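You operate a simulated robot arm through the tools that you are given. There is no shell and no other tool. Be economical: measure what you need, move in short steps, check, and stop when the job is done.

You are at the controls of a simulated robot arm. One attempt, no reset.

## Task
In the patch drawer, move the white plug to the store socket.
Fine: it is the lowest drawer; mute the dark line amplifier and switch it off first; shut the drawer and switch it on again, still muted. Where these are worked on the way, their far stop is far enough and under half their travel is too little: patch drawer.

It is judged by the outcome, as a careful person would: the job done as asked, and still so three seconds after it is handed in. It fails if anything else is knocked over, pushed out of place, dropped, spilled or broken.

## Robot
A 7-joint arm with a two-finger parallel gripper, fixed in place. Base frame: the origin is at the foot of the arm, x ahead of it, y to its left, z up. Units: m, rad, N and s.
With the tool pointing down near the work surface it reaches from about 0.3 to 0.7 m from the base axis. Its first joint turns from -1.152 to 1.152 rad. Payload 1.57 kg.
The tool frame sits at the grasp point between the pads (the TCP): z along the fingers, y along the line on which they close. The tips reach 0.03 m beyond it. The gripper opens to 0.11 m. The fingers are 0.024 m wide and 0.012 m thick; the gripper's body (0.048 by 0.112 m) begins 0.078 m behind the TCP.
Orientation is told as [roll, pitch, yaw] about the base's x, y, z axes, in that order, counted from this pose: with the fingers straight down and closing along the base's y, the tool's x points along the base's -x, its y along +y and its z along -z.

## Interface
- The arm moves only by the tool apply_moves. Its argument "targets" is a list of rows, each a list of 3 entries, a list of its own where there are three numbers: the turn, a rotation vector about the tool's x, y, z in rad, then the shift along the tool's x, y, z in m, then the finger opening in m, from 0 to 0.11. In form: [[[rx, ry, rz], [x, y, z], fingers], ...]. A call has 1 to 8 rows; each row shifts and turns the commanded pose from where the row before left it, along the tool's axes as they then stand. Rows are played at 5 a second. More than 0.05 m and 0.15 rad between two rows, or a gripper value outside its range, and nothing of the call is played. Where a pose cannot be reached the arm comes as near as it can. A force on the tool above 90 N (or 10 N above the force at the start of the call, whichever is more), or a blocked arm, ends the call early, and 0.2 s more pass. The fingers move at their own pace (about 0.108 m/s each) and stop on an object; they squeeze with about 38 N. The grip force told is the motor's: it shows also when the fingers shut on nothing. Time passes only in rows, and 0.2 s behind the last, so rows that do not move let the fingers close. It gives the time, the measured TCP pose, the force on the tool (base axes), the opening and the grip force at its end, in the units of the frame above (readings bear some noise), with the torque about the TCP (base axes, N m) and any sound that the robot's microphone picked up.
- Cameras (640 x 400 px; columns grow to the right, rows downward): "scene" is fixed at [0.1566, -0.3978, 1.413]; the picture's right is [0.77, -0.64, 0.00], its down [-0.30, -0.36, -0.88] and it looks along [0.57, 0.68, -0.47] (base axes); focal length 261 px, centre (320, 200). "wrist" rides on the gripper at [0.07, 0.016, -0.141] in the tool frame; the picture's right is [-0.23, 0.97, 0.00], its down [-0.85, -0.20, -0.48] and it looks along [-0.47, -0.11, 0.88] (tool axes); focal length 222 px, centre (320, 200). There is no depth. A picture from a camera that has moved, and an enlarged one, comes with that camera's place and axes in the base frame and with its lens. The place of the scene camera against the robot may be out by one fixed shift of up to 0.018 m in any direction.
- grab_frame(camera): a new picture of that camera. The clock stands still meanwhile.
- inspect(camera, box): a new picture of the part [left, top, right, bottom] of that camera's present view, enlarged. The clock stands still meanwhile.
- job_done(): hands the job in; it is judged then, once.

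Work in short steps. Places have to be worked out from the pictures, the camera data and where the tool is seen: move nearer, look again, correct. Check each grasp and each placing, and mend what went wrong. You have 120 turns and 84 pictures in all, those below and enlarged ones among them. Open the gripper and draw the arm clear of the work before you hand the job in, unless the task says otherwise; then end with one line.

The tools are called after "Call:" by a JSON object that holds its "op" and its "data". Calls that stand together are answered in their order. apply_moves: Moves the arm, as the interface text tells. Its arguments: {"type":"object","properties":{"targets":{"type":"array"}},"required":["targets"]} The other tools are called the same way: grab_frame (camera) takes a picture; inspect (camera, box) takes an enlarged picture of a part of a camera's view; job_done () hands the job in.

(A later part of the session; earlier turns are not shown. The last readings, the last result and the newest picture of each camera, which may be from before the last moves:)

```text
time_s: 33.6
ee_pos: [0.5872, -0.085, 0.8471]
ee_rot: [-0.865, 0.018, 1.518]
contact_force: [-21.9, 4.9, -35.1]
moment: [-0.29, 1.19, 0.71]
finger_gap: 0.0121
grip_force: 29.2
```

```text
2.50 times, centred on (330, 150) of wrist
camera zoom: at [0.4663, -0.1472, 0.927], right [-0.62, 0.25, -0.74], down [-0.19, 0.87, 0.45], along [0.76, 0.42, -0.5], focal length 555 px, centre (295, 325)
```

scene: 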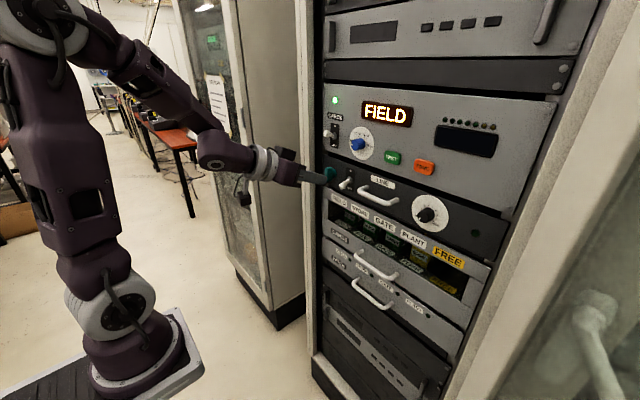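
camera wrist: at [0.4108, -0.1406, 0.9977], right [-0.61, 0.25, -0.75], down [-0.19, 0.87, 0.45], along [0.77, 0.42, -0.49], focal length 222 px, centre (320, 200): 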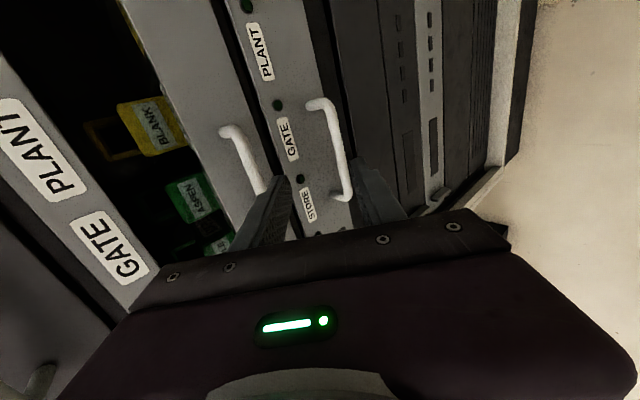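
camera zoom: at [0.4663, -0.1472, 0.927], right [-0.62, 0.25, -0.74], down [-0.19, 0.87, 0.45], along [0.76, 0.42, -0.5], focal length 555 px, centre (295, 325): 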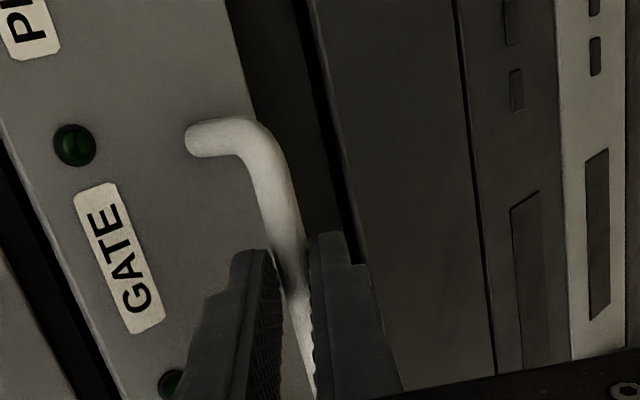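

Bar is gripped (12 mm). I pull straight back in small rows.

Call:
{"op": "apply_moves", "data": {"targets": [[[0, 0, 0], [0, 0.004, 0], 0.0], [[0, 0, 0], [0, 0.0128, -0.0154], 0.0], [[0, 0, 0], [0, 0.0128, -0.0154], 0.0], [[0, 0, 0], [0, 0.0128, -0.0154], 0.0], [[0, 0, 0], [0, 0.0128, -0.0154], 0.0]]}}

Call:
{"op": "grab_frame", "data": {"camera": "scene"}}

```text
time_s: 34.8
ee_pos: [0.5062, -0.0784, 0.8495]
ee_rot: [-0.879, 0.017, 1.517]
contact_force: [-0.1, -0.4, 0.1]
moment: [0.01, -0.01, 0.04]
finger_gap: 0.0
grip_force: 21.0
```

```text
43 pictures are left
```

scene: 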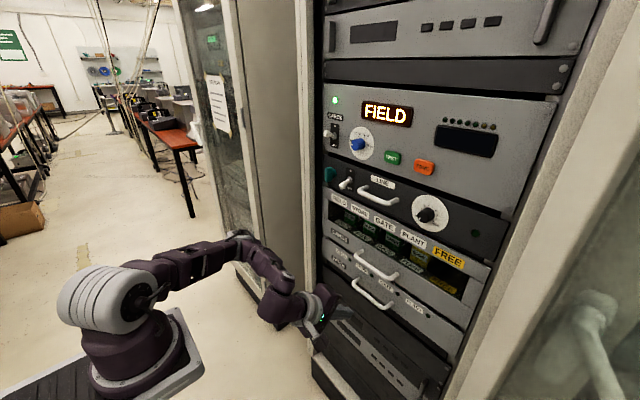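

The grip slipped off (only tips held). I reopen, steepen the tool a little and take the bar deeper so the upper finger hooks behind it.

Call:
{"op": "apply_moves", "data": {"targets": [[[0, 0, 0], [0, -0.02, -0.02], 0.04], [[-0.13, 0, 0], [0, -0.02, 0.009], 0.04], [[0, 0, 0], [0, -0.021, 0.009], 0.04]]}}

Call:
{"op": "inspect", "data": {"camera": "wrist", "box": [220, 70, 440, 230]}}

```text
time_s: 35.6
ee_pos: [0.5445, -0.0805, 0.894]
ee_rot: [-0.745, 0.016, 1.517]
contact_force: [-0.1, -0.2, -0.2]
moment: [-0.01, -0.04, 0.01]
finger_gap: 0.0401
grip_force: 0.0
```

```text
2.50 times, centred on (330, 150) of wrist
camera zoom: at [0.4354, -0.1435, 0.9873], right [-0.7, 0.25, -0.67], down [-0.13, 0.87, 0.47], along [0.7, 0.42, -0.58], focal length 555 px, centre (295, 325)
```

zoom: 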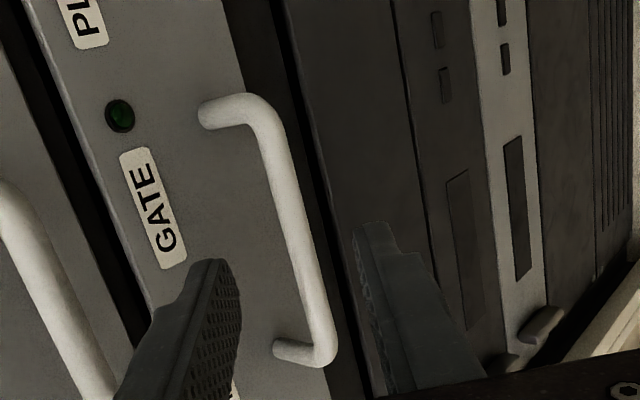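

Bar refined to about (0.596, 0.841); advance 0.068 m and close.

Call:
{"op": "apply_moves", "data": {"targets": [[[0, 0, 0], [0, 0, 0.025], 0.036], [[0, 0, 0], [0, 0, 0.023], 0.034], [[0, 0, 0], [0, 0, 0.02], 0.034], [[0, 0, 0], [0, 0, 0], 0.005], [[0, 0, 0], [0, 0, 0], 0.0]]}}

Call:
{"op": "inspect", "data": {"camera": "wrist", "box": [220, 70, 440, 230]}}

```text
time_s: 36.8
ee_pos: [0.5922, -0.0828, 0.8443]
ee_rot: [-0.751, 0.017, 1.518]
contact_force: [1.4, -1.6, 11.6]
moment: [-0.39, -0.22, 0.67]
finger_gap: 0.0123
grip_force: 29.9
```

```text
2.50 times, centred on (330, 150) of wrist
camera zoom: at [0.4831, -0.1462, 0.9367], right [-0.7, 0.25, -0.67], down [-0.13, 0.87, 0.47], along [0.7, 0.42, -0.58], focal length 555 px, centre (295, 325)
```

zoom: 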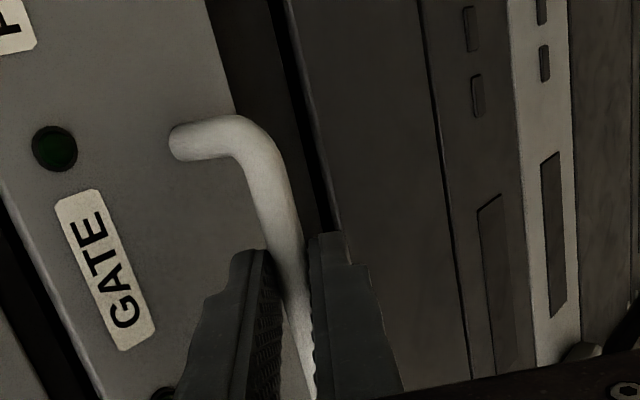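

Well gripped. Pull gently and watch force and gap.

Call:
{"op": "apply_moves", "data": {"targets": [[[0, 0, 0], [0, 0.0055, -0.0051], 0.0], [[0, 0, 0], [0, 0.0055, -0.0051], 0.0], [[0, 0, 0], [0, 0.0055, -0.0051], 0.0], [[0, 0, 0], [0, 0.0055, -0.0051], 0.0]]}}

```text
time_s: 37.8
ee_pos: [0.5629, -0.0834, 0.8439]
ee_rot: [-0.749, 0.02, 1.516]
contact_force: [-0.4, -5.4, 22.3]
moment: [-0.53, -0.32, 0.42]
finger_gap: 0.0121
grip_force: 29.3
```

The gap holds at 12 mm and the drawer follows; keep pulling.

Call:
{"op": "apply_moves", "data": {"targets": [[[0, 0, 0], [0, 0.011, -0.0102], 0.0], [[0, 0, 0], [0, 0.011, -0.0102], 0.0], [[0, 0, 0], [0, 0.011, -0.0102], 0.0], [[0, 0, 0], [0, 0.011, -0.0102], 0.0], [[0, 0, 0], [0, 0.011, -0.0102], 0.0]]}}

Call:
{"op": "grab_frame", "data": {"camera": "scene"}}

```text
time_s: 39.0
ee_pos: [0.487, -0.0789, 0.8435]
ee_rot: [-0.745, 0.019, 1.515]
contact_force: [-0.2, -21.4, -3.9]
moment: [-0.88, 0.04, 0.12]
finger_gap: 0.0123
grip_force: 29.0
```

```text
40 pictures are left
```

scene: 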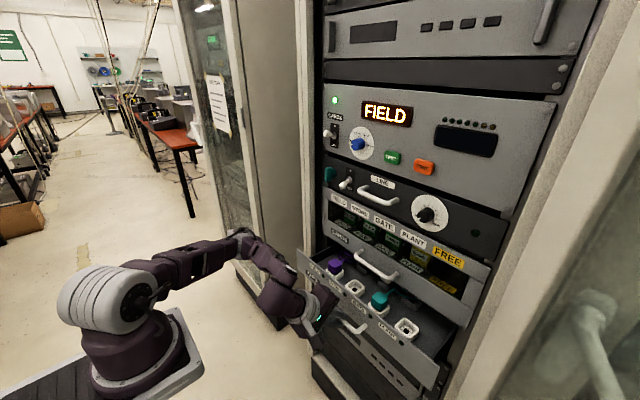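

Drawer is opening by ~0.11 m. Let me enlarge its inside to see plugs and the extent.

Call:
{"op": "inspect", "data": {"camera": "scene", "box": [290, 230, 466, 340]}}

```text
3.64 times, centred on (378, 285) of scene
camera zoom: at [0.1566, -0.3983, 1.4129], right [0.77, -0.64, 0.0], down [-0.3, -0.36, -0.88], along [0.57, 0.68, -0.47], focal length 950 px, centre (109, -109)
```

zoom: 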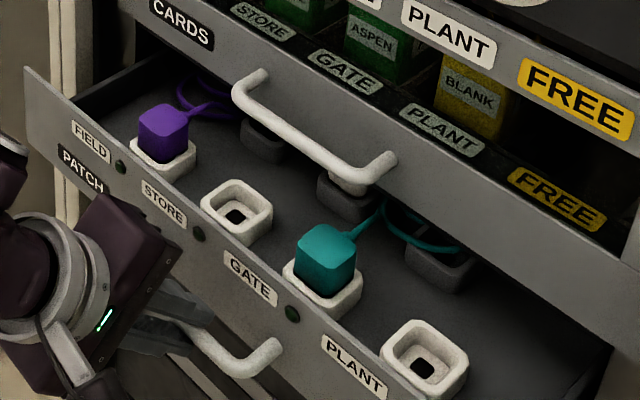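

The white plug is probably in the back row, hidden by the cards handle. I pull the drawer further out, easing the pitch.

Call:
{"op": "apply_moves", "data": {"targets": [[[0, 0, 0], [0.004, 0.011, -0.0102], 0.0], [[-0.05, 0, 0], [0, 0.012, -0.0095], 0.0], [[-0.05, 0, 0], [0, 0.0125, -0.009], 0.0], [[-0.05, 0, 0], [0, 0.013, -0.0085], 0.0]]}}

Call:
{"op": "inspect", "data": {"camera": "scene", "box": [270, 230, 462, 350]}}

```text
time_s: 40.0
ee_pos: [0.4325, -0.0769, 0.8422]
ee_rot: [-0.593, 0.021, 1.508]
contact_force: [-1.0, -20.5, 1.4]
moment: [-0.83, 0.02, 0.34]
finger_gap: 0.0129
grip_force: 30.0
out of reach, approached as far as the arm can: row 4
```

```text
3.33 times, centred on (366, 290) of scene
camera zoom: at [0.1565, -0.3983, 1.4129], right [0.77, -0.64, 0.0], down [-0.3, -0.36, -0.88], along [0.57, 0.68, -0.47], focal length 871 px, centre (167, -100)
```

zoom: 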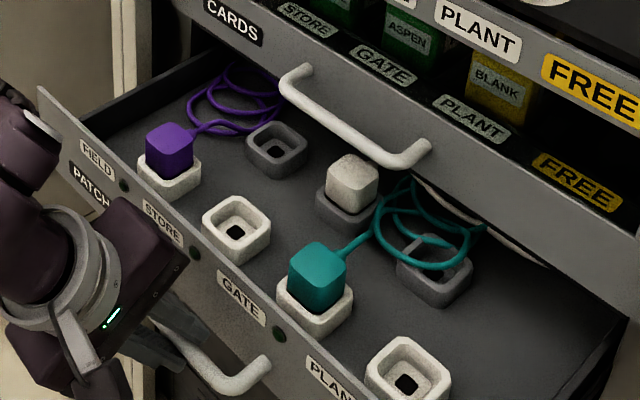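

The white plug sits in the back row, centre holder; still too near the cards drawer to reach from above. I rotate the tool about the bar towards vertical and pull further.

Call:
{"op": "apply_moves", "data": {"targets": [[[-0.1, 0, 0], [0.004, 0, 0], 0.0], [[-0.1, 0, 0], [0.004, 0, 0], 0.0], [[-0.1, 0, 0], [0, 0, 0], 0.0], [[0, 0, 0], [0.001, 0.0191, -0.0058], 0.0], [[0, 0, 0], [0.001, 0.0191, -0.0058], 0.0]]}}

Call:
{"op": "grab_frame", "data": {"camera": "scene"}}

```text
time_s: 41.2
ee_pos: [0.4051, -0.0771, 0.836]
ee_rot: [-0.297, 0.026, 1.511]
contact_force: [0.2, -19.7, 8.6]
moment: [-0.48, 0.0, 0.6]
finger_gap: 0.0132
grip_force: 30.3
out of reach, approached as far as the arm can: row 5
```

```text
37 pictures are left
```

scene: 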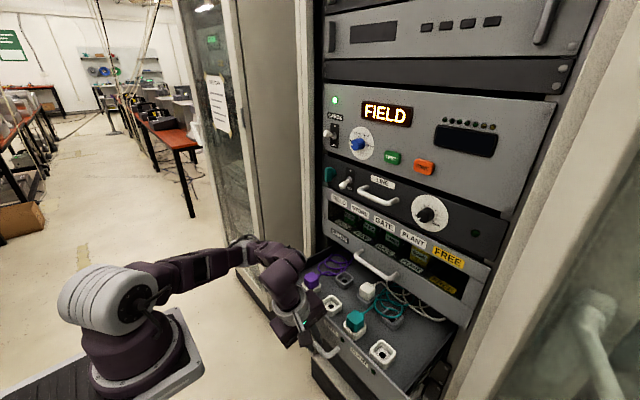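

Call:
{"op": "apply_moves", "data": {"targets": [[[-0.1, 0, 0], [0, 0, 0], 0.0], [[-0.1, 0, 0], [0, 0, 0], 0.0], [[-0.1, 0, 0], [0, 0, 0], 0.0], [[0, 0, 0], [0.001, 0.02, 0], 0.0], [[0, 0, 0], [0.001, 0.02, 0], 0.0], [[0, 0, 0], [0.001, 0.02, 0], 0.0]]}}

Call:
{"op": "inspect", "data": {"camera": "scene", "box": [270, 220, 478, 350]}}

```text
time_s: 42.6
ee_pos: [0.359, -0.0669, 0.8316]
ee_rot: [0.002, 0.021, 1.518]
contact_force: [-1.2, -21.3, 4.1]
moment: [-0.11, 0.0, 0.76]
finger_gap: 0.0128
grip_force: 29.9
out of reach, approached as far as the arm can: row 6
```

```text
3.08 times, centred on (374, 285) of scene
camera zoom: at [0.1565, -0.3983, 1.4129], right [0.77, -0.64, 0.0], down [-0.3, -0.36, -0.88], along [0.57, 0.68, -0.47], focal length 804 px, centre (154, -62)
```

zoom: 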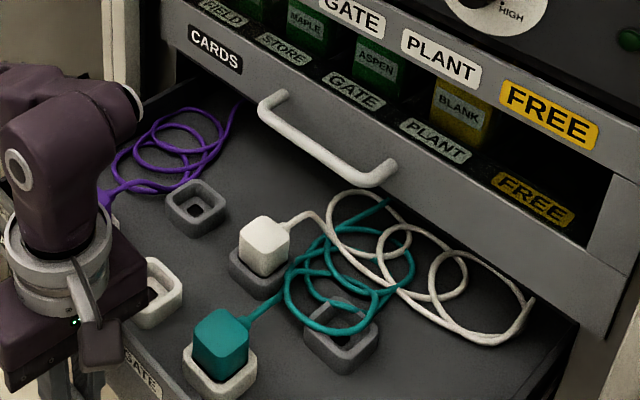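

Open ~0.24 m; the white plug is now near (0.53, -0.09), clear of the cards handle. I release the handle and rise straight up.

Call:
{"op": "apply_moves", "data": {"targets": [[[0, 0, 0], [0.003, 0, 0], 0.03], [[0, 0, 0], [0, 0, 0], 0.03], [[0, 0, 0], [0, 0, -0.03], 0.03], [[0, 0, 0], [0, 0, -0.04], 0.03], [[0, 0, 0], [0, 0, -0.05], 0.05], [[0, 0, 0], [0, 0, -0.05], 0.05], [[0, 0, 0], [0, 0, -0.03], 0.05]]}}

Call:
{"op": "grab_frame", "data": {"camera": "scene"}}

```text
time_s: 44.2
ee_pos: [0.384, -0.0493, 1.0244]
ee_rot: [0.004, 0.019, 1.519]
contact_force: [-0.5, -0.4, -0.1]
moment: [-0.01, 0.03, 0.02]
finger_gap: 0.0501
grip_force: 0.1
out of reach, approached as far as the arm can: row 3, 4
```

```text
35 pictures are left
```

scene: 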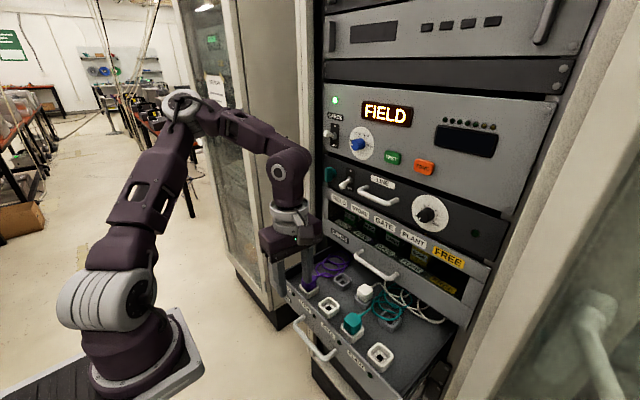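

Drawer stays open. I rotate the gripper back to the default yaw so it closes along y.

Call:
{"op": "apply_moves", "data": {"targets": [[[0, 0, 0.15], [0, 0, 0], 0.06], [[0, 0, 0.15], [0, 0, 0], 0.06], [[0, 0, 0.15], [0, 0, 0], 0.06], [[0, 0, 0.15], [0, 0, 0], 0.06], [[0, 0, 0.15], [0, 0, 0], 0.06], [[0, 0, 0.15], [0, 0, 0], 0.06], [[0, 0, 0.15], [0, 0, 0], 0.06], [[0, 0, 0.15], [0, 0, 0], 0.06]]}}

Call:
{"op": "apply_moves", "data": {"targets": [[[0, 0, 0.15], [0, 0, 0], 0.06], [[0, 0, 0.15], [0, 0, 0], 0.06], [[0, 0, 0.02], [-0.03, -0.02, 0], 0.06]]}}

Call:
{"op": "grab_frame", "data": {"camera": "wrist"}}

```text
time_s: 46.0
ee_pos: [0.3824, -0.049, 1.023]
ee_rot: [-0.016, 0.007, 0.317]
contact_force: [-0.1, -0.6, 0.4]
moment: [0.02, 0.03, 0.0]
finger_gap: 0.0599
grip_force: 0.1
```

```text
time_s: 46.8
ee_pos: [0.4157, -0.0691, 1.0228]
ee_rot: [-0.016, 0.004, -0.005]
contact_force: [-0.6, -0.9, 0.6]
moment: [0.01, 0.02, 0.02]
finger_gap: 0.0599
grip_force: 0.0
```

```text
34 pictures are left
camera wrist: at [0.3467, -0.0513, 1.1631], right [0.23, 0.97, -0.02], down [0.86, -0.19, 0.48], along [0.46, -0.12, -0.88], focal length 222 px, centre (320, 200)
```

wrist: 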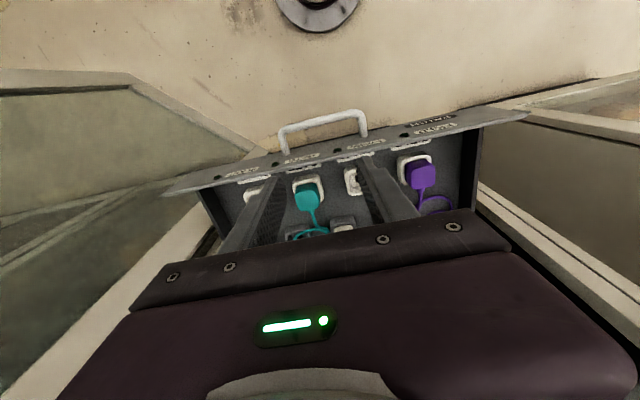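

Call:
{"op": "inspect", "data": {"camera": "wrist", "box": [230, 130, 450, 250]}}

Call:
{"op": "inspect", "data": {"camera": "scene", "box": [290, 240, 450, 360]}}

```text
2.91 times, centred on (340, 190) of wrist
camera zoom: at [0.3467, -0.0513, 1.1631], right [0.23, 0.97, -0.02], down [0.86, -0.19, 0.48], along [0.46, -0.12, -0.88], focal length 646 px, centre (262, 229)
```

zoom: 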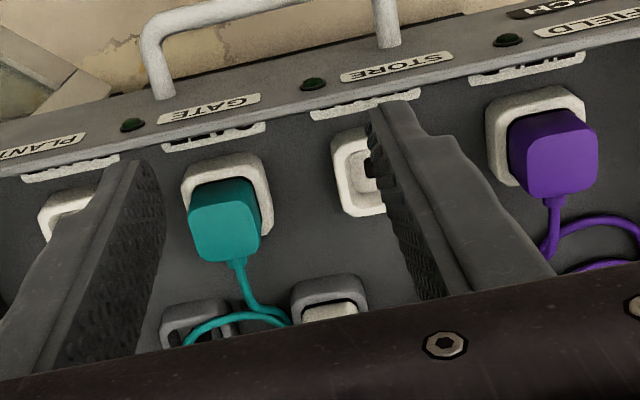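

```text
3.33 times, centred on (370, 300) of scene
camera zoom: at [0.1565, -0.3978, 1.413], right [0.77, -0.64, 0.0], down [-0.3, -0.36, -0.88], along [0.57, 0.68, -0.47], focal length 871 px, centre (153, -133)
```

zoom: 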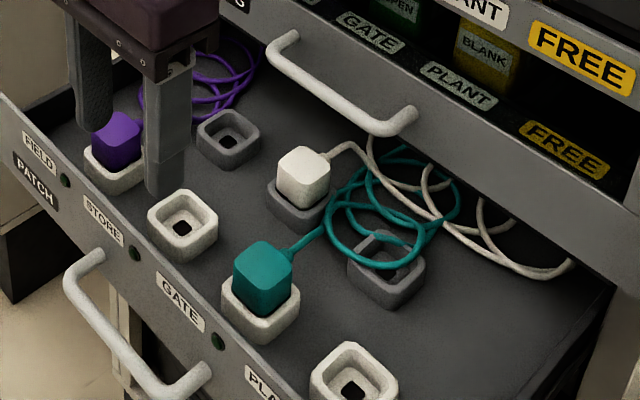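

Triangulated: white plug top at ≈(0.588, -0.07, 0.846), STORE socket at ≈(0.50, -0.028). I tilt the tool 0.35 rad so the hand clears the cards handle and move to a viewing pose above the plug.

Call:
{"op": "apply_moves", "data": {"targets": [[[0, -0.15, 0], [0, 0, 0], 0.05], [[0, -0.15, 0], [0, 0, 0], 0.05], [[0.016, -0.05, 0], [0, 0, 0], 0.05], [[0, 0, 0], [-0.02, 0, 0.032], 0.05], [[0, 0, 0], [-0.02, 0, 0.032], 0.05], [[0, 0, 0], [-0.02, 0, 0.032], 0.05], [[0, 0, 0], [-0.02, 0, 0.032], 0.05]]}}

Call:
{"op": "inspect", "data": {"camera": "wrist", "box": [220, 90, 440, 230]}}

Call:
{"op": "inspect", "data": {"camera": "scene", "box": [310, 230, 438, 310]}}

```text
time_s: 48.4
ee_pos: [0.5335, -0.074, 0.9246]
ee_rot: [-0.033, -0.348, 0.006]
contact_force: [0.9, 0.4, 0.1]
moment: [-0.01, -0.01, 0.0]
finger_gap: 0.0499
grip_force: 0.0
```

```text
2.86 times, centred on (330, 160) of wrist
camera zoom: at [0.4203, -0.0541, 1.0316], right [0.22, 0.97, 0.05], down [0.64, -0.18, 0.75], along [0.74, -0.13, -0.66], focal length 635 px, centre (291, 314)
```

zoom: 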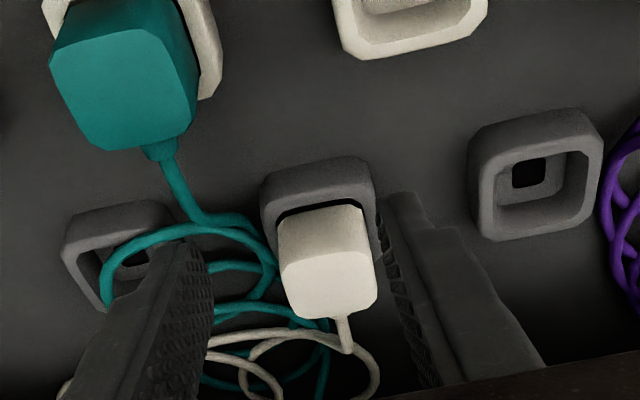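

```text
5.00 times, centred on (374, 270) of scene
camera zoom: at [0.1565, -0.3978, 1.413], right [0.77, -0.64, 0.0], down [-0.3, -0.36, -0.88], along [0.57, 0.68, -0.47], focal length 1306 px, centre (50, -150)
```

zoom: 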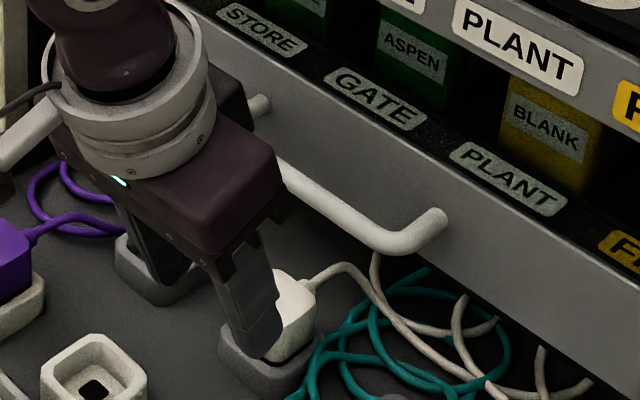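

The plug is at ≈(0.600, -0.068), top z≈0.846. I tilt to 0.55 rad for clearance to the cards handle, level the roll, and go to a pre-grasp pose.

Call:
{"op": "apply_moves", "data": {"targets": [[[-0.033, -0.1, 0], [0, 0, 0], 0.05], [[0, -0.1, 0], [0, 0.006, 0], 0.05], [[0, 0, 0], [-0.005, 0, 0.024], 0.05], [[0, 0, 0], [-0.0042, 0, 0.022], 0.05]]}}

Call:
{"op": "inspect", "data": {"camera": "wrist", "box": [220, 90, 440, 230]}}

Call:
{"op": "inspect", "data": {"camera": "scene", "box": [310, 230, 438, 310]}}

```text
time_s: 49.4
ee_pos: [0.5623, -0.0682, 0.8909]
ee_rot: [-0.001, -0.546, 0.007]
contact_force: [0.4, 0.1, -0.2]
moment: [0.01, 0.0, 0.03]
finger_gap: 0.0502
grip_force: 0.0
```

```text
2.86 times, centred on (330, 160) of wrist
camera zoom: at [0.4312, -0.0528, 0.9742], right [0.19, 0.98, 0.12], down [0.48, -0.2, 0.85], along [0.86, -0.1, -0.51], focal length 635 px, centre (291, 314)
```

zoom: 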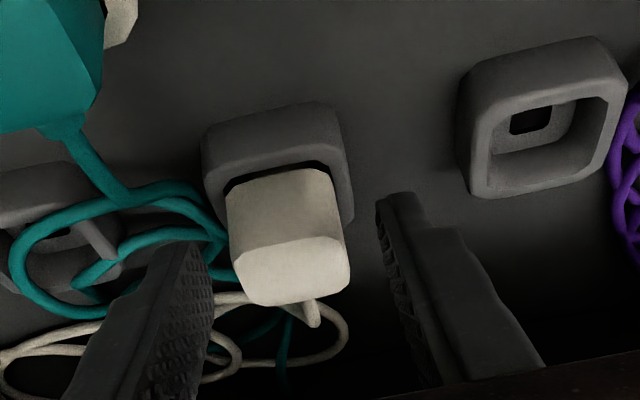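

```text
5.00 times, centred on (374, 270) of scene
camera zoom: at [0.1565, -0.3978, 1.413], right [0.77, -0.64, 0.0], down [-0.3, -0.36, -0.88], along [0.57, 0.68, -0.47], focal length 1306 px, centre (50, -150)
```

zoom: 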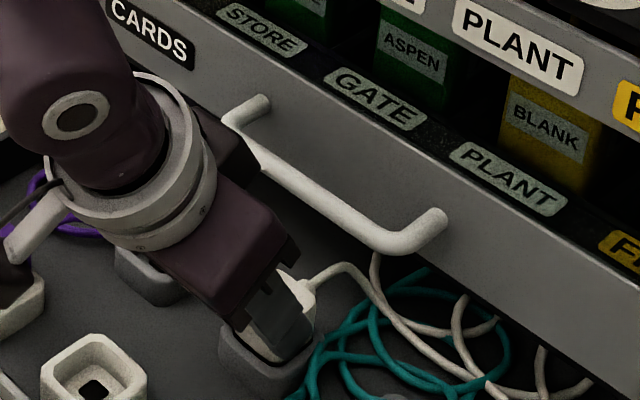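

Refined: plug top z≈0.859, centre (0.600, -0.070), ~0.033 wide, holder rim z≈0.83. Move in and close.

Call:
{"op": "apply_moves", "data": {"targets": [[[0, 0, 0], [-0.004, -0.001, 0.018], 0.05], [[0, 0, 0], [-0.004, -0.001, 0.018], 0.05], [[0, 0, 0], [0, 0, 0], 0.02], [[0, 0, 0], [0, 0, 0], 0.02], [[0, 0, 0], [0, 0, 0], 0.02]]}}

Call:
{"op": "inspect", "data": {"camera": "wrist", "box": [220, 90, 440, 230]}}

```text
time_s: 50.6
ee_pos: [0.5887, -0.0678, 0.8679]
ee_rot: [-0.002, -0.546, 0.006]
contact_force: [1.2, -1.6, 0.0]
moment: [-0.09, -0.07, -0.01]
finger_gap: 0.0349
grip_force: 37.8
```

```text
2.86 times, centred on (330, 160) of wrist
camera zoom: at [0.4565, -0.0544, 0.9507], right [0.19, 0.98, 0.12], down [0.48, -0.2, 0.85], along [0.86, -0.1, -0.51], focal length 635 px, centre (291, 314)
```

zoom: 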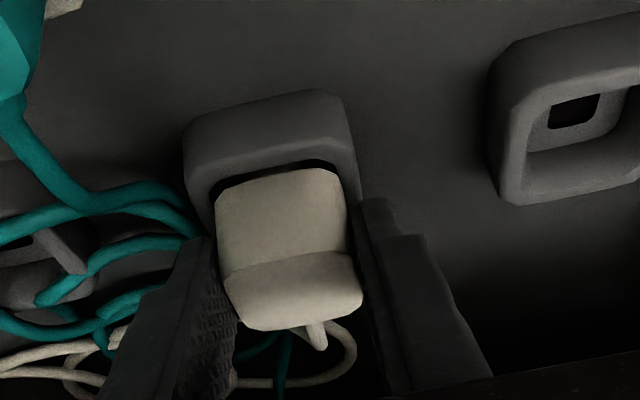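

Held (35 mm). I lift straight up gently.

Call:
{"op": "apply_moves", "data": {"targets": [[[0, 0, 0], [-0.0052, 0, -0.0086], 0.02], [[0, 0, 0], [-0.0052, 0, -0.0086], 0.02], [[0, 0, 0], [-0.0052, 0, -0.0086], 0.02], [[0, 0, 0], [-0.0052, 0, -0.0086], 0.02]]}}

Call:
{"op": "grab_frame", "data": {"camera": "wrist"}}

Call:
{"op": "inspect", "data": {"camera": "scene", "box": [290, 220, 450, 320]}}

```text
time_s: 51.6
ee_pos: [0.587, -0.0698, 0.9069]
ee_rot: [0.0, -0.546, 0.007]
contact_force: [0.1, -0.2, -0.2]
moment: [-0.04, -0.03, 0.01]
finger_gap: 0.0201
grip_force: 0.0
```

```text
26 pictures are left
camera wrist: at [0.456, -0.0546, 0.9902], right [0.19, 0.98, 0.12], down [0.48, -0.2, 0.85], along [0.85, -0.1, -0.51], focal length 222 px, centre (320, 200)
```

wrist: 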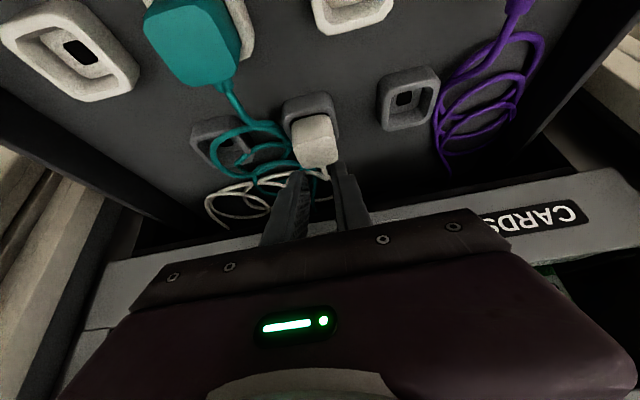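

```text
4.00 times, centred on (370, 270) of scene
camera zoom: at [0.1566, -0.3978, 1.413], right [0.77, -0.64, 0.0], down [-0.3, -0.36, -0.88], along [0.57, 0.68, -0.47], focal length 1045 px, centre (120, -80)
```

zoom: 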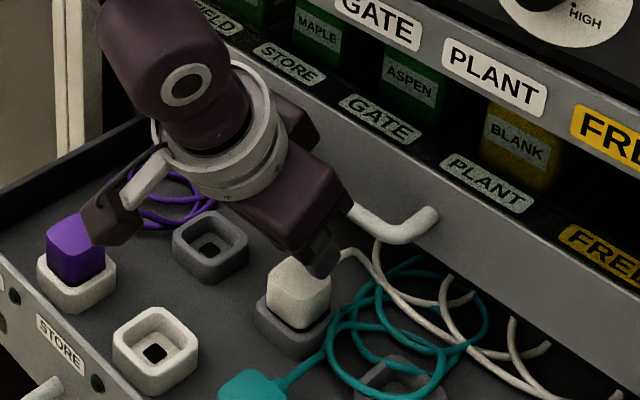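

It slipped off: the pads only held the plug's upper edge. I reopen, descend deeper (down to the rim level) and regrip.

Call:
{"op": "apply_moves", "data": {"targets": [[[0, 0, 0], [0, 0, 0], 0.05], [[0, 0, 0], [0.0026, 0, -0.0016], 0.05], [[0, 0, 0], [0.0104, 0, 0.0171], 0.05], [[0, 0, 0], [0.0104, 0, 0.0171], 0.05]]}}

Call:
{"op": "inspect", "data": {"camera": "scene", "box": [320, 250, 416, 310]}}

```text
time_s: 52.6
ee_pos: [0.5851, -0.0693, 0.8652]
ee_rot: [-0.001, -0.547, 0.007]
contact_force: [0.6, 0.3, -0.1]
moment: [0.02, 0.02, -0.02]
finger_gap: 0.0501
grip_force: 0.0
```

```text
6.67 times, centred on (368, 280) of scene
camera zoom: at [0.1566, -0.3978, 1.413], right [0.77, -0.64, 0.0], down [-0.3, -0.36, -0.88], along [0.57, 0.68, -0.47], focal length 1742 px, centre (0, -333)
```

zoom: 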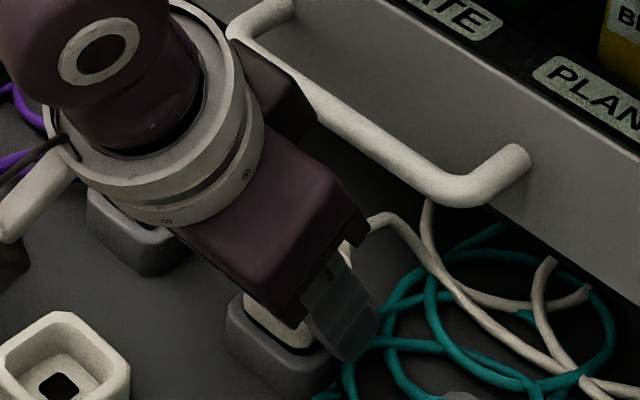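

The pads only cover the plug's upper-back part because of the tilt. I reduce the tilt to ~0.42, set the tips just above the holder rim and regrip.

Call:
{"op": "apply_moves", "data": {"targets": [[[0, 0.12, 0], [0, 0, 0], 0.05], [[0, 0, 0], [-0.0048, 0, 0.004], 0.05], [[0, 0, 0], [0, 0, 0], 0.02], [[0, 0, 0], [0, 0, 0], 0.0], [[0, 0, 0], [0, 0, 0], 0.0]]}}

Call:
{"op": "grab_frame", "data": {"camera": "wrist"}}

```text
time_s: 53.8
ee_pos: [0.5919, -0.0693, 0.8646]
ee_rot: [-0.003, -0.427, 0.006]
contact_force: [-0.3, -0.1, 1.2]
moment: [0.0, -0.03, -0.03]
finger_gap: 0.0351
grip_force: 38.0
```

```text
23 pictures are left
camera wrist: at [0.47, -0.0541, 0.9636], right [0.2, 0.98, 0.09], down [0.58, -0.19, 0.79], along [0.79, -0.1, -0.61], focal length 222 px, centre (320, 200)
```

wrist: 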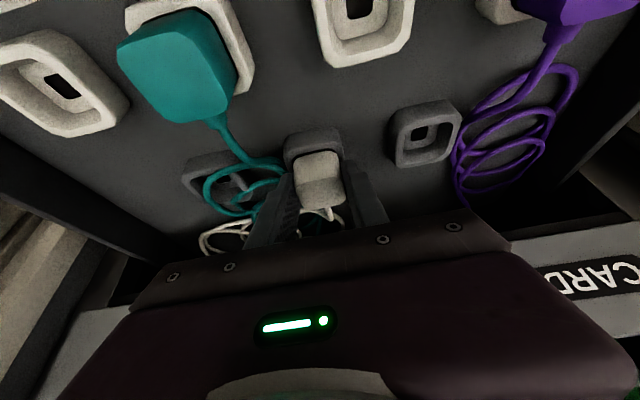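

Better coverage. Lift slowly.

Call:
{"op": "apply_moves", "data": {"targets": [[[0, 0, 0], [-0.0013, 0, -0.0027], 0.0], [[0, 0, 0], [-0.0013, 0, -0.0027], 0.0], [[0, 0, 0], [-0.0013, 0, -0.0027], 0.0]]}}

```text
time_s: 54.6
ee_pos: [0.5907, -0.0689, 0.8748]
ee_rot: [-0.002, -0.425, 0.007]
contact_force: [0.2, 0.4, -0.2]
moment: [0.01, -0.03, -0.03]
finger_gap: 0.0348
grip_force: 37.5
```

Call:
{"op": "apply_moves", "data": {"targets": [[[0, 0, 0], [-0.0013, 0, -0.0027], 0.0], [[0, 0, 0], [-0.0013, 0, -0.0027], 0.0], [[0, 0, 0], [-0.0013, 0, -0.0027], 0.0], [[0, 0, 0], [-0.0013, 0, -0.0027], 0.0]]}}

Call:
{"op": "inspect", "data": {"camera": "wrist", "box": [220, 90, 440, 230]}}

```text
time_s: 55.6
ee_pos: [0.5915, -0.069, 0.8882]
ee_rot: [-0.003, -0.424, 0.007]
contact_force: [0.5, -0.2, -0.2]
moment: [0.0, -0.01, 0.0]
finger_gap: 0.0351
grip_force: 38.4
```

```text
2.86 times, centred on (330, 160) of wrist
camera zoom: at [0.4708, -0.0538, 0.9855], right [0.2, 0.98, 0.09], down [0.58, -0.2, 0.79], along [0.79, -0.1, -0.61], focal length 635 px, centre (291, 314)
```

zoom: 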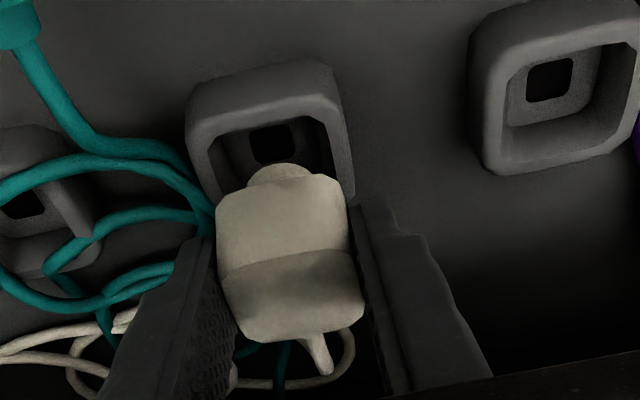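

The plug is coming out with the gripper. Continue up, then back toward the robot.

Call:
{"op": "apply_moves", "data": {"targets": [[[0, 0, 0], [-0.0049, 0, -0.0109], 0.0], [[0, 0, 0], [0.005, 0, -0.0132], 0.0], [[0, 0, 0], [0.005, 0, -0.0132], 0.0], [[0, 0, 0], [0.005, 0, -0.0132], 0.0]]}}

Call:
{"op": "grab_frame", "data": {"camera": "wrist"}}

Call:
{"op": "inspect", "data": {"camera": "scene", "box": [290, 220, 450, 320]}}

```text
time_s: 56.6
ee_pos: [0.5601, -0.0706, 0.9286]
ee_rot: [-0.004, -0.426, 0.008]
contact_force: [0.5, 0.1, -0.2]
moment: [0.01, 0.02, 0.01]
finger_gap: 0.035
grip_force: 37.7
```

```text
21 pictures are left
camera wrist: at [0.4395, -0.0551, 1.0278], right [0.2, 0.98, 0.09], down [0.58, -0.19, 0.79], along [0.79, -0.1, -0.61], focal length 222 px, centre (320, 200)
```

wrist: 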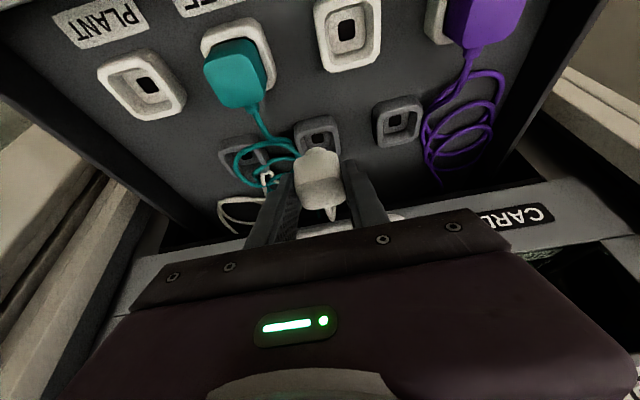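

```text
4.00 times, centred on (370, 270) of scene
camera zoom: at [0.1566, -0.3978, 1.413], right [0.77, -0.64, 0.0], down [-0.3, -0.36, -0.88], along [0.57, 0.68, -0.47], focal length 1045 px, centre (120, -80)
```

zoom: 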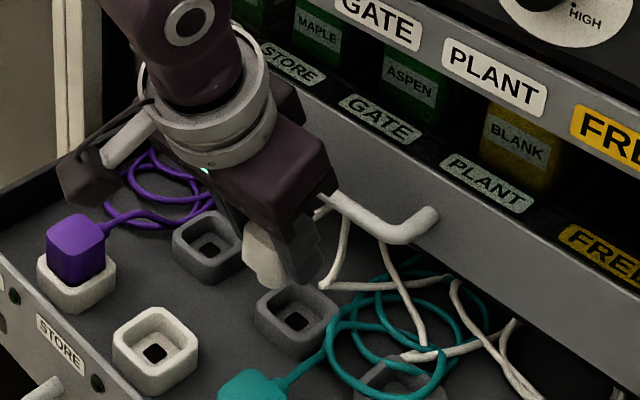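

Plug is free and held. I carry it over to the STORE socket (≈(0.503, -0.0275)) at the same height.

Call:
{"op": "apply_moves", "data": {"targets": [[[0, 0, 0], [0.0287, 0.0218, -0.013], 0.0], [[0, 0, 0], [0.0287, 0.0218, -0.013], 0.0]]}}

Call:
{"op": "inspect", "data": {"camera": "wrist", "box": [210, 80, 430, 230]}}

Call:
{"op": "inspect", "data": {"camera": "scene", "box": [290, 240, 418, 340]}}

```text
time_s: 57.2
ee_pos: [0.4963, -0.0276, 0.9273]
ee_rot: [-0.002, -0.426, 0.004]
contact_force: [0.0, -0.1, -0.8]
moment: [-0.01, 0.01, -0.01]
finger_gap: 0.0348
grip_force: 38.2
```

```text
2.67 times, centred on (320, 155) of wrist
camera zoom: at [0.3755, -0.0127, 1.0268], right [0.2, 0.98, 0.09], down [0.58, -0.2, 0.79], along [0.79, -0.11, -0.61], focal length 592 px, centre (320, 320)
```

zoom: 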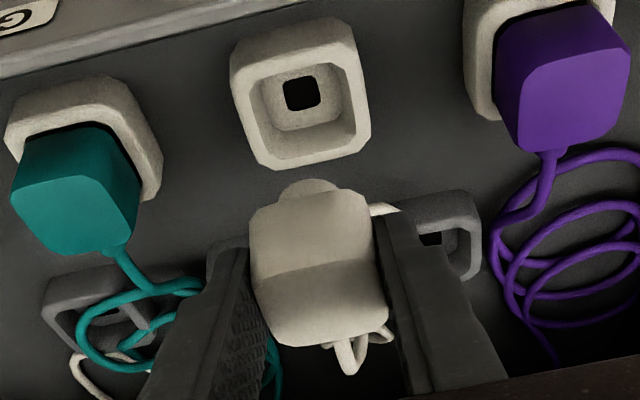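

```text
4.00 times, centred on (354, 290) of scene
camera zoom: at [0.1566, -0.3978, 1.413], right [0.77, -0.64, 0.0], down [-0.3, -0.36, -0.88], along [0.57, 0.68, -0.47], focal length 1045 px, centre (184, -160)
```

zoom: 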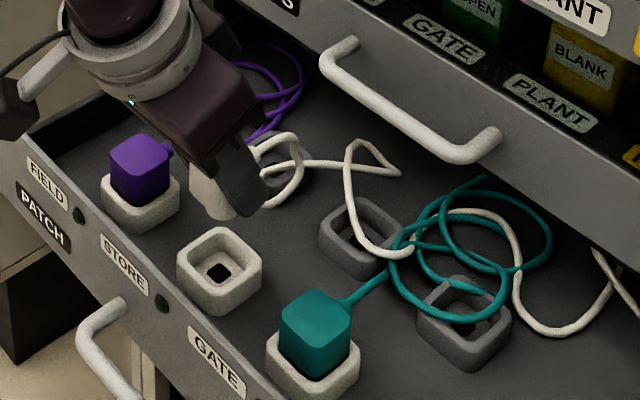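

Relative to the original holder the STORE socket is offset (-0.095, +0.043), so the target TCP is (0.4966, -0.0265). I descend 0.03 m and check.

Call:
{"op": "apply_moves", "data": {"targets": [[[0, 0, 0], [0.0041, 0.001, 0.0091], 0.0], [[0, 0, 0], [0.0041, 0, 0.0091], 0.0], [[0, 0, 0], [0.0041, 0, 0.0091], 0.0]]}}

Call:
{"op": "inspect", "data": {"camera": "wrist", "box": [240, 90, 400, 200]}}

Call:
{"op": "inspect", "data": {"camera": "scene", "box": [310, 260, 390, 320]}}

```text
time_s: 58.0
ee_pos: [0.4981, -0.0246, 0.8985]
ee_rot: [-0.001, -0.425, 0.008]
contact_force: [0.8, -0.4, -1.3]
moment: [0.0, 0.02, 0.02]
finger_gap: 0.035
grip_force: 38.3
```

```text
3.64 times, centred on (320, 145) of wrist
camera zoom: at [0.3774, -0.01, 0.9967], right [0.2, 0.98, 0.09], down [0.58, -0.19, 0.79], along [0.79, -0.1, -0.61], focal length 808 px, centre (320, 400)
```

zoom: 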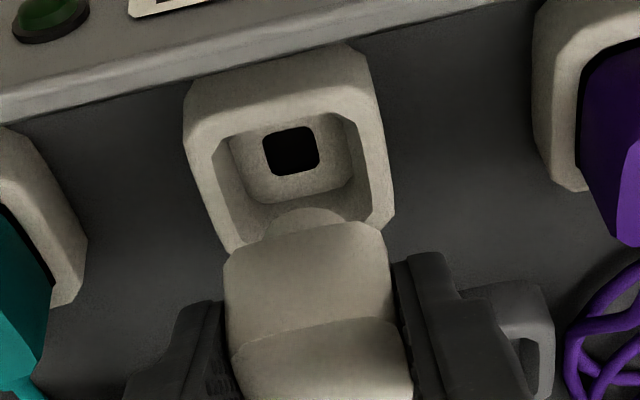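

```text
6.67 times, centred on (350, 290) of scene
camera zoom: at [0.1566, -0.3978, 1.413], right [0.77, -0.64, 0.0], down [-0.3, -0.36, -0.88], along [0.57, 0.68, -0.47], focal length 1742 px, centre (120, -400)
```

zoom: 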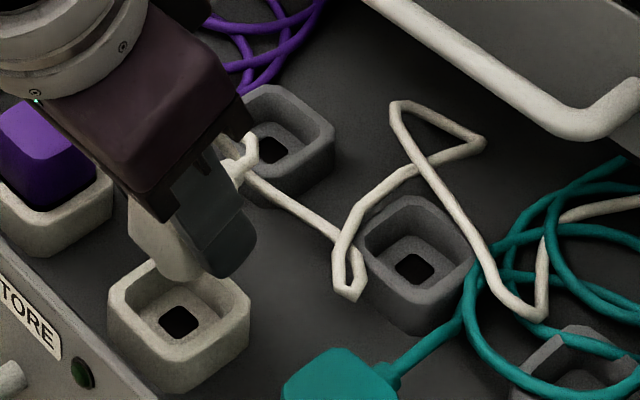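

Slight correction (-0.002, -0.0015) and continue the descent to near the socket mouth.

Call:
{"op": "apply_moves", "data": {"targets": [[[0, 0, 0], [0.0058, -0.0015, 0.0082], 0.0], [[0, 0, 0], [0.0041, 0, 0.0091], 0.0]]}}

Call:
{"op": "inspect", "data": {"camera": "wrist", "box": [240, 90, 400, 200]}}

```text
time_s: 58.6
ee_pos: [0.4979, -0.0287, 0.8778]
ee_rot: [0.0, -0.425, 0.007]
contact_force: [0.3, 0.0, -0.9]
moment: [-0.02, 0.03, -0.01]
finger_gap: 0.0348
grip_force: 38.2
```

```text
3.64 times, centred on (320, 145) of wrist
camera zoom: at [0.3761, -0.0126, 0.9771], right [0.2, 0.98, 0.09], down [0.58, -0.2, 0.79], along [0.79, -0.1, -0.61], focal length 808 px, centre (320, 400)
```

zoom: 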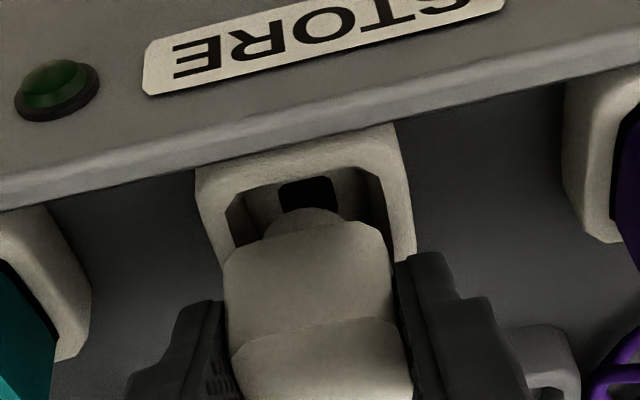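

Laterally well aligned. Lower gently into the socket.

Call:
{"op": "apply_moves", "data": {"targets": [[[0, 0, 0], [0.0021, 0, 0.0046], 0.0], [[0, 0, 0], [0.0021, 0, 0.0046], 0.0]]}}

Call:
{"op": "inspect", "data": {"camera": "scene", "box": [310, 260, 390, 320]}}

```text
time_s: 59.2
ee_pos: [0.4968, -0.0301, 0.8683]
ee_rot: [-0.003, -0.425, 0.006]
contact_force: [-1.0, 0.2, -0.5]
moment: [0.0, -0.01, -0.03]
finger_gap: 0.0352
grip_force: 38.1
```

```text
6.67 times, centred on (350, 290) of scene
camera zoom: at [0.1566, -0.3978, 1.413], right [0.77, -0.64, 0.0], down [-0.3, -0.36, -0.88], along [0.57, 0.68, -0.47], focal length 1742 px, centre (120, -400)
```

zoom: 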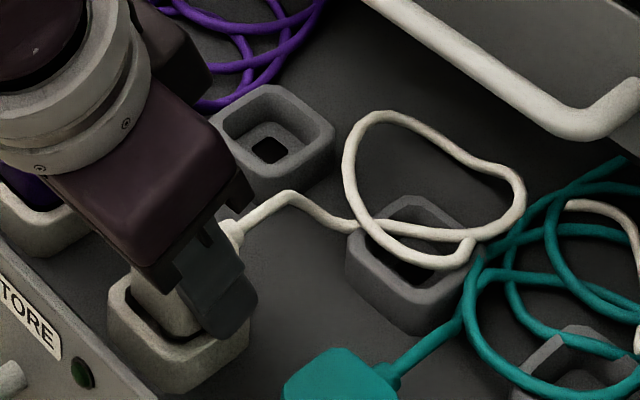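

Going in with no resistance; continue down until it seats.

Call:
{"op": "apply_moves", "data": {"targets": [[[0, 0, 0], [0.0016, 0, 0.0036], 0.0], [[0, 0, 0], [0.0016, 0, 0.0036], 0.0], [[0, 0, 0], [0.0012, 0, 0.0027], 0.0]]}}

Call:
{"op": "inspect", "data": {"camera": "wrist", "box": [240, 90, 400, 200]}}

```text
time_s: 60.0
ee_pos: [0.5056, -0.0282, 0.865]
ee_rot: [-0.005, -0.456, 0.006]
contact_force: [-0.3, 0.7, 14.3]
moment: [0.23, -0.01, 0.09]
finger_gap: 0.0352
grip_force: 37.8
stopped in row 3: the force on the tool passed its limit at 103 N (the readings are from after the stop); the commanded pose is now the measured one
```

```text
3.64 times, centred on (320, 145) of wrist
camera zoom: at [0.3816, -0.0131, 0.9595], right [0.2, 0.98, 0.1], down [0.56, -0.19, 0.81], along [0.81, -0.11, -0.58], focal length 808 px, centre (320, 400)
```

zoom: 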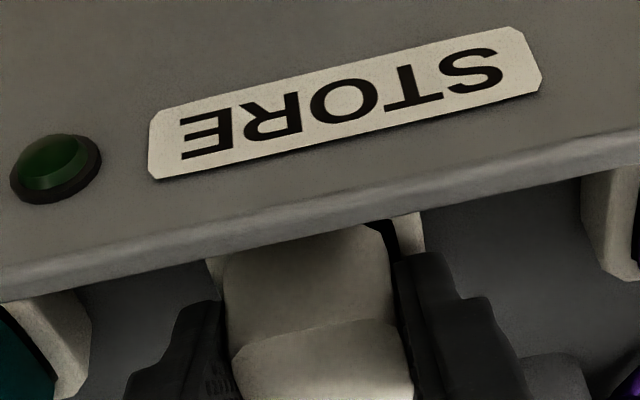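

It seats at z≈0.865, the same as in the original holder. I open and back off along the tool, then check.

Call:
{"op": "apply_moves", "data": {"targets": [[[0, 0, 0], [0, 0, 0], 0.05], [[0, 0, 0], [0, 0, 0], 0.05], [[0, 0, 0], [-0.005, 0, -0.02], 0.05], [[0, 0, 0], [-0.01, 0, -0.035], 0.05], [[0, 0, 0], [-0.01, 0, -0.035], 0.05]]}}

Call:
{"op": "inspect", "data": {"camera": "scene", "box": [280, 240, 440, 340]}}

Call:
{"op": "grab_frame", "data": {"camera": "wrist"}}

```text
time_s: 61.2
ee_pos: [0.4879, -0.0298, 0.9563]
ee_rot: [-0.003, -0.449, 0.007]
contact_force: [-0.1, 0.1, 0.3]
moment: [-0.02, 0.01, 0.02]
finger_gap: 0.05
grip_force: 0.0
```

```text
4.00 times, centred on (360, 290) of scene
camera zoom: at [0.1566, -0.3978, 1.413], right [0.77, -0.64, 0.0], down [-0.3, -0.36, -0.88], along [0.57, 0.68, -0.47], focal length 1045 px, centre (160, -160)
```

zoom: 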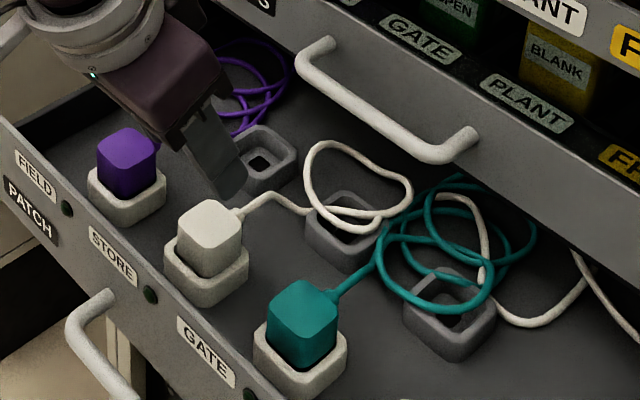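

```text
11 pictures are left
camera wrist: at [0.3649, -0.0146, 1.0519], right [0.2, 0.98, 0.1], down [0.56, -0.19, 0.8], along [0.8, -0.11, -0.59], focal length 222 px, centre (320, 200)
```

wrist: 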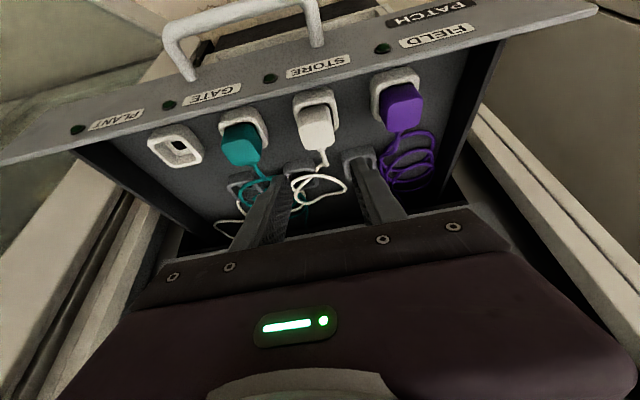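

The white plug sits in STORE like its neighbours. Now to shut the drawer: I retrace to the handle — rise, make the tool vertical, go back and turn the gripper 90°.

Call:
{"op": "apply_moves", "data": {"targets": [[[0, 0, 0], [-0.015, 0, -0.032], 0.05], [[0, 0, 0], [-0.015, 0, -0.032], 0.05], [[0, 0.15, 0], [0, 0, 0], 0.04], [[0, 0.15, 0], [0, 0, 0], 0.04], [[0, 0.145, 0], [0, 0, 0], 0.04], [[0, 0, 0], [0.035, 0, 0], 0.04], [[0, 0, 0], [0.035, -0.01, 0], 0.04], [[0, 0, 0], [0.03, -0.01, 0], 0.04]]}}

Call:
{"op": "apply_moves", "data": {"targets": [[[0, 0, -0.15], [0, 0, 0], 0.04], [[0, 0, -0.15], [0, 0, 0], 0.04], [[0, 0, -0.15], [0, 0, 0], 0.04], [[0, 0, -0.15], [0, 0, 0], 0.04], [[0, 0, -0.15], [0, 0, 0], 0.04], [[0, 0, -0.15], [0, 0, 0], 0.04], [[0, 0, -0.15], [0, 0, 0], 0.04], [[0, 0, -0.15], [0, 0, 0], 0.04]]}}

Call:
{"op": "apply_moves", "data": {"targets": [[[0, 0, -0.15], [0, 0, 0], 0.04], [[0, 0, -0.15], [0, 0, 0], 0.04], [[0, 0, -0.04], [0, 0, 0], 0.04]]}}

```text
time_s: 63.0
ee_pos: [0.384, -0.0469, 1.0218]
ee_rot: [-0.005, -0.006, 0.004]
contact_force: [0.2, 0.0, -0.1]
moment: [-0.03, -0.05, 0.0]
finger_gap: 0.0401
grip_force: 0.1
```

```text
time_s: 64.8
ee_pos: [0.3879, -0.0488, 1.0243]
ee_rot: [-0.007, 0.0, 1.205]
contact_force: [0.1, -0.3, 0.4]
moment: [-0.01, -0.03, 0.02]
finger_gap: 0.0401
grip_force: 0.0
```

```text
time_s: 65.6
ee_pos: [0.3877, -0.049, 1.0252]
ee_rot: [-0.007, 0.003, 1.545]
contact_force: [0.6, 0.0, -0.4]
moment: [-0.03, 0.02, 0.0]
finger_gap: 0.0401
grip_force: 0.1
```

Call:
{"op": "grab_frame", "data": {"camera": "wrist"}}

```text
10 pictures are left
camera wrist: at [0.3698, -0.1184, 1.1656], right [-0.97, 0.25, -0.01], down [0.22, 0.85, 0.48], along [0.13, 0.46, -0.88], focal length 222 px, centre (320, 200)
```

wrist: 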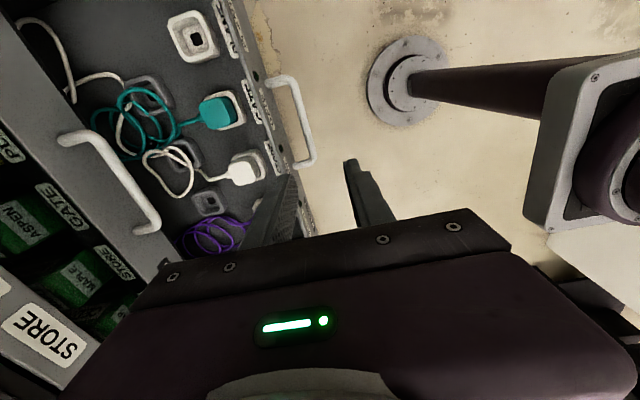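

The handle bar is at ≈(0.408, -0.075). I descend onto it with the fingers either side and close.

Call:
{"op": "apply_moves", "data": {"targets": [[[0, 0, 0], [0.013, -0.01, 0.03], 0.04], [[0, 0, 0], [0.013, -0.01, 0.03], 0.04], [[0, 0, 0], [0, 0, 0.04], 0.04], [[0, 0, 0], [0, 0, 0.03], 0.04]]}}

Call:
{"op": "inspect", "data": {"camera": "wrist", "box": [220, 60, 440, 230]}}

```text
time_s: 66.6
ee_pos: [0.405, -0.0726, 0.8929]
ee_rot: [-0.008, 0.002, 1.546]
contact_force: [0.4, -0.8, 0.2]
moment: [0.05, 0.01, 0.03]
finger_gap: 0.0401
grip_force: 0.0
```

```text
2.35 times, centred on (330, 145) of wrist
camera zoom: at [0.3871, -0.1425, 1.0339], right [-0.97, 0.25, -0.01], down [0.22, 0.85, 0.48], along [0.13, 0.46, -0.88], focal length 523 px, centre (296, 329)
```

zoom: 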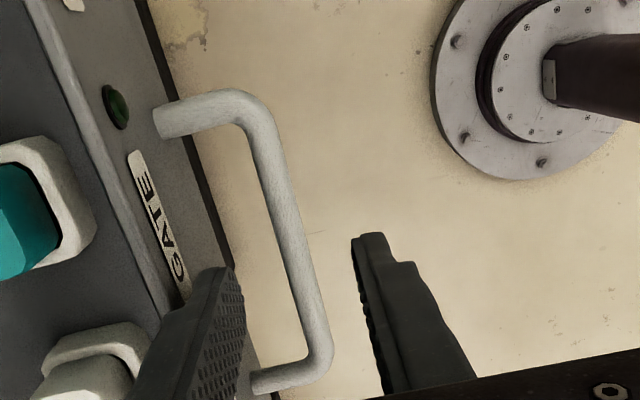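

Aligned with the bar between the fingers. Descend 0.053 m and close.

Call:
{"op": "apply_moves", "data": {"targets": [[[0, 0, 0], [0, -0.002, 0.028], 0.036], [[0, 0, 0], [0, 0, 0.025], 0.036], [[0, 0, 0], [0, 0, 0], 0.0], [[0, 0, 0], [0, 0, 0], 0.0]]}}

```text
time_s: 67.6
ee_pos: [0.4094, -0.0723, 0.8434]
ee_rot: [-0.006, 0.004, 1.546]
contact_force: [1.7, -2.8, -7.9]
moment: [-0.12, -0.08, 0.78]
finger_gap: 0.0122
grip_force: 29.7
```

Handle held. Push the drawer in while tilting forward gradually.

Call:
{"op": "apply_moves", "data": {"targets": [[[0.1, 0, 0], [0, -0.02, 0.001], 0.0], [[0.1, 0, 0], [0, -0.0198, 0.003], 0.0], [[0.1, 0, 0], [0, -0.0194, 0.005], 0.0], [[0.1, 0, 0], [0, -0.0188, 0.0068], 0.0]]}}

```text
time_s: 68.6
ee_pos: [0.4918, -0.0757, 0.8377]
ee_rot: [-0.408, 0.002, 1.545]
contact_force: [-0.9, 19.3, 10.3]
moment: [-0.02, -0.06, 0.76]
finger_gap: 0.0122
grip_force: 29.5
```

Call:
{"op": "apply_moves", "data": {"targets": [[[0.1, 0, 0], [-0.002, -0.0185, 0.0068], 0.0], [[0.1, 0, 0], [-0.001, -0.0173, 0.0094], 0.0], [[0.1, 0, 0], [0, -0.0163, 0.0115], 0.0], [[0.05, 0, 0], [0, -0.0151, 0.013], 0.0]]}}

```text
time_s: 69.6
ee_pos: [0.569, -0.0773, 0.8399]
ee_rot: [-0.761, 0.004, 1.544]
contact_force: [0.3, -2.8, -14.9]
moment: [-0.08, 0.22, 0.93]
finger_gap: 0.012
grip_force: 29.5
```

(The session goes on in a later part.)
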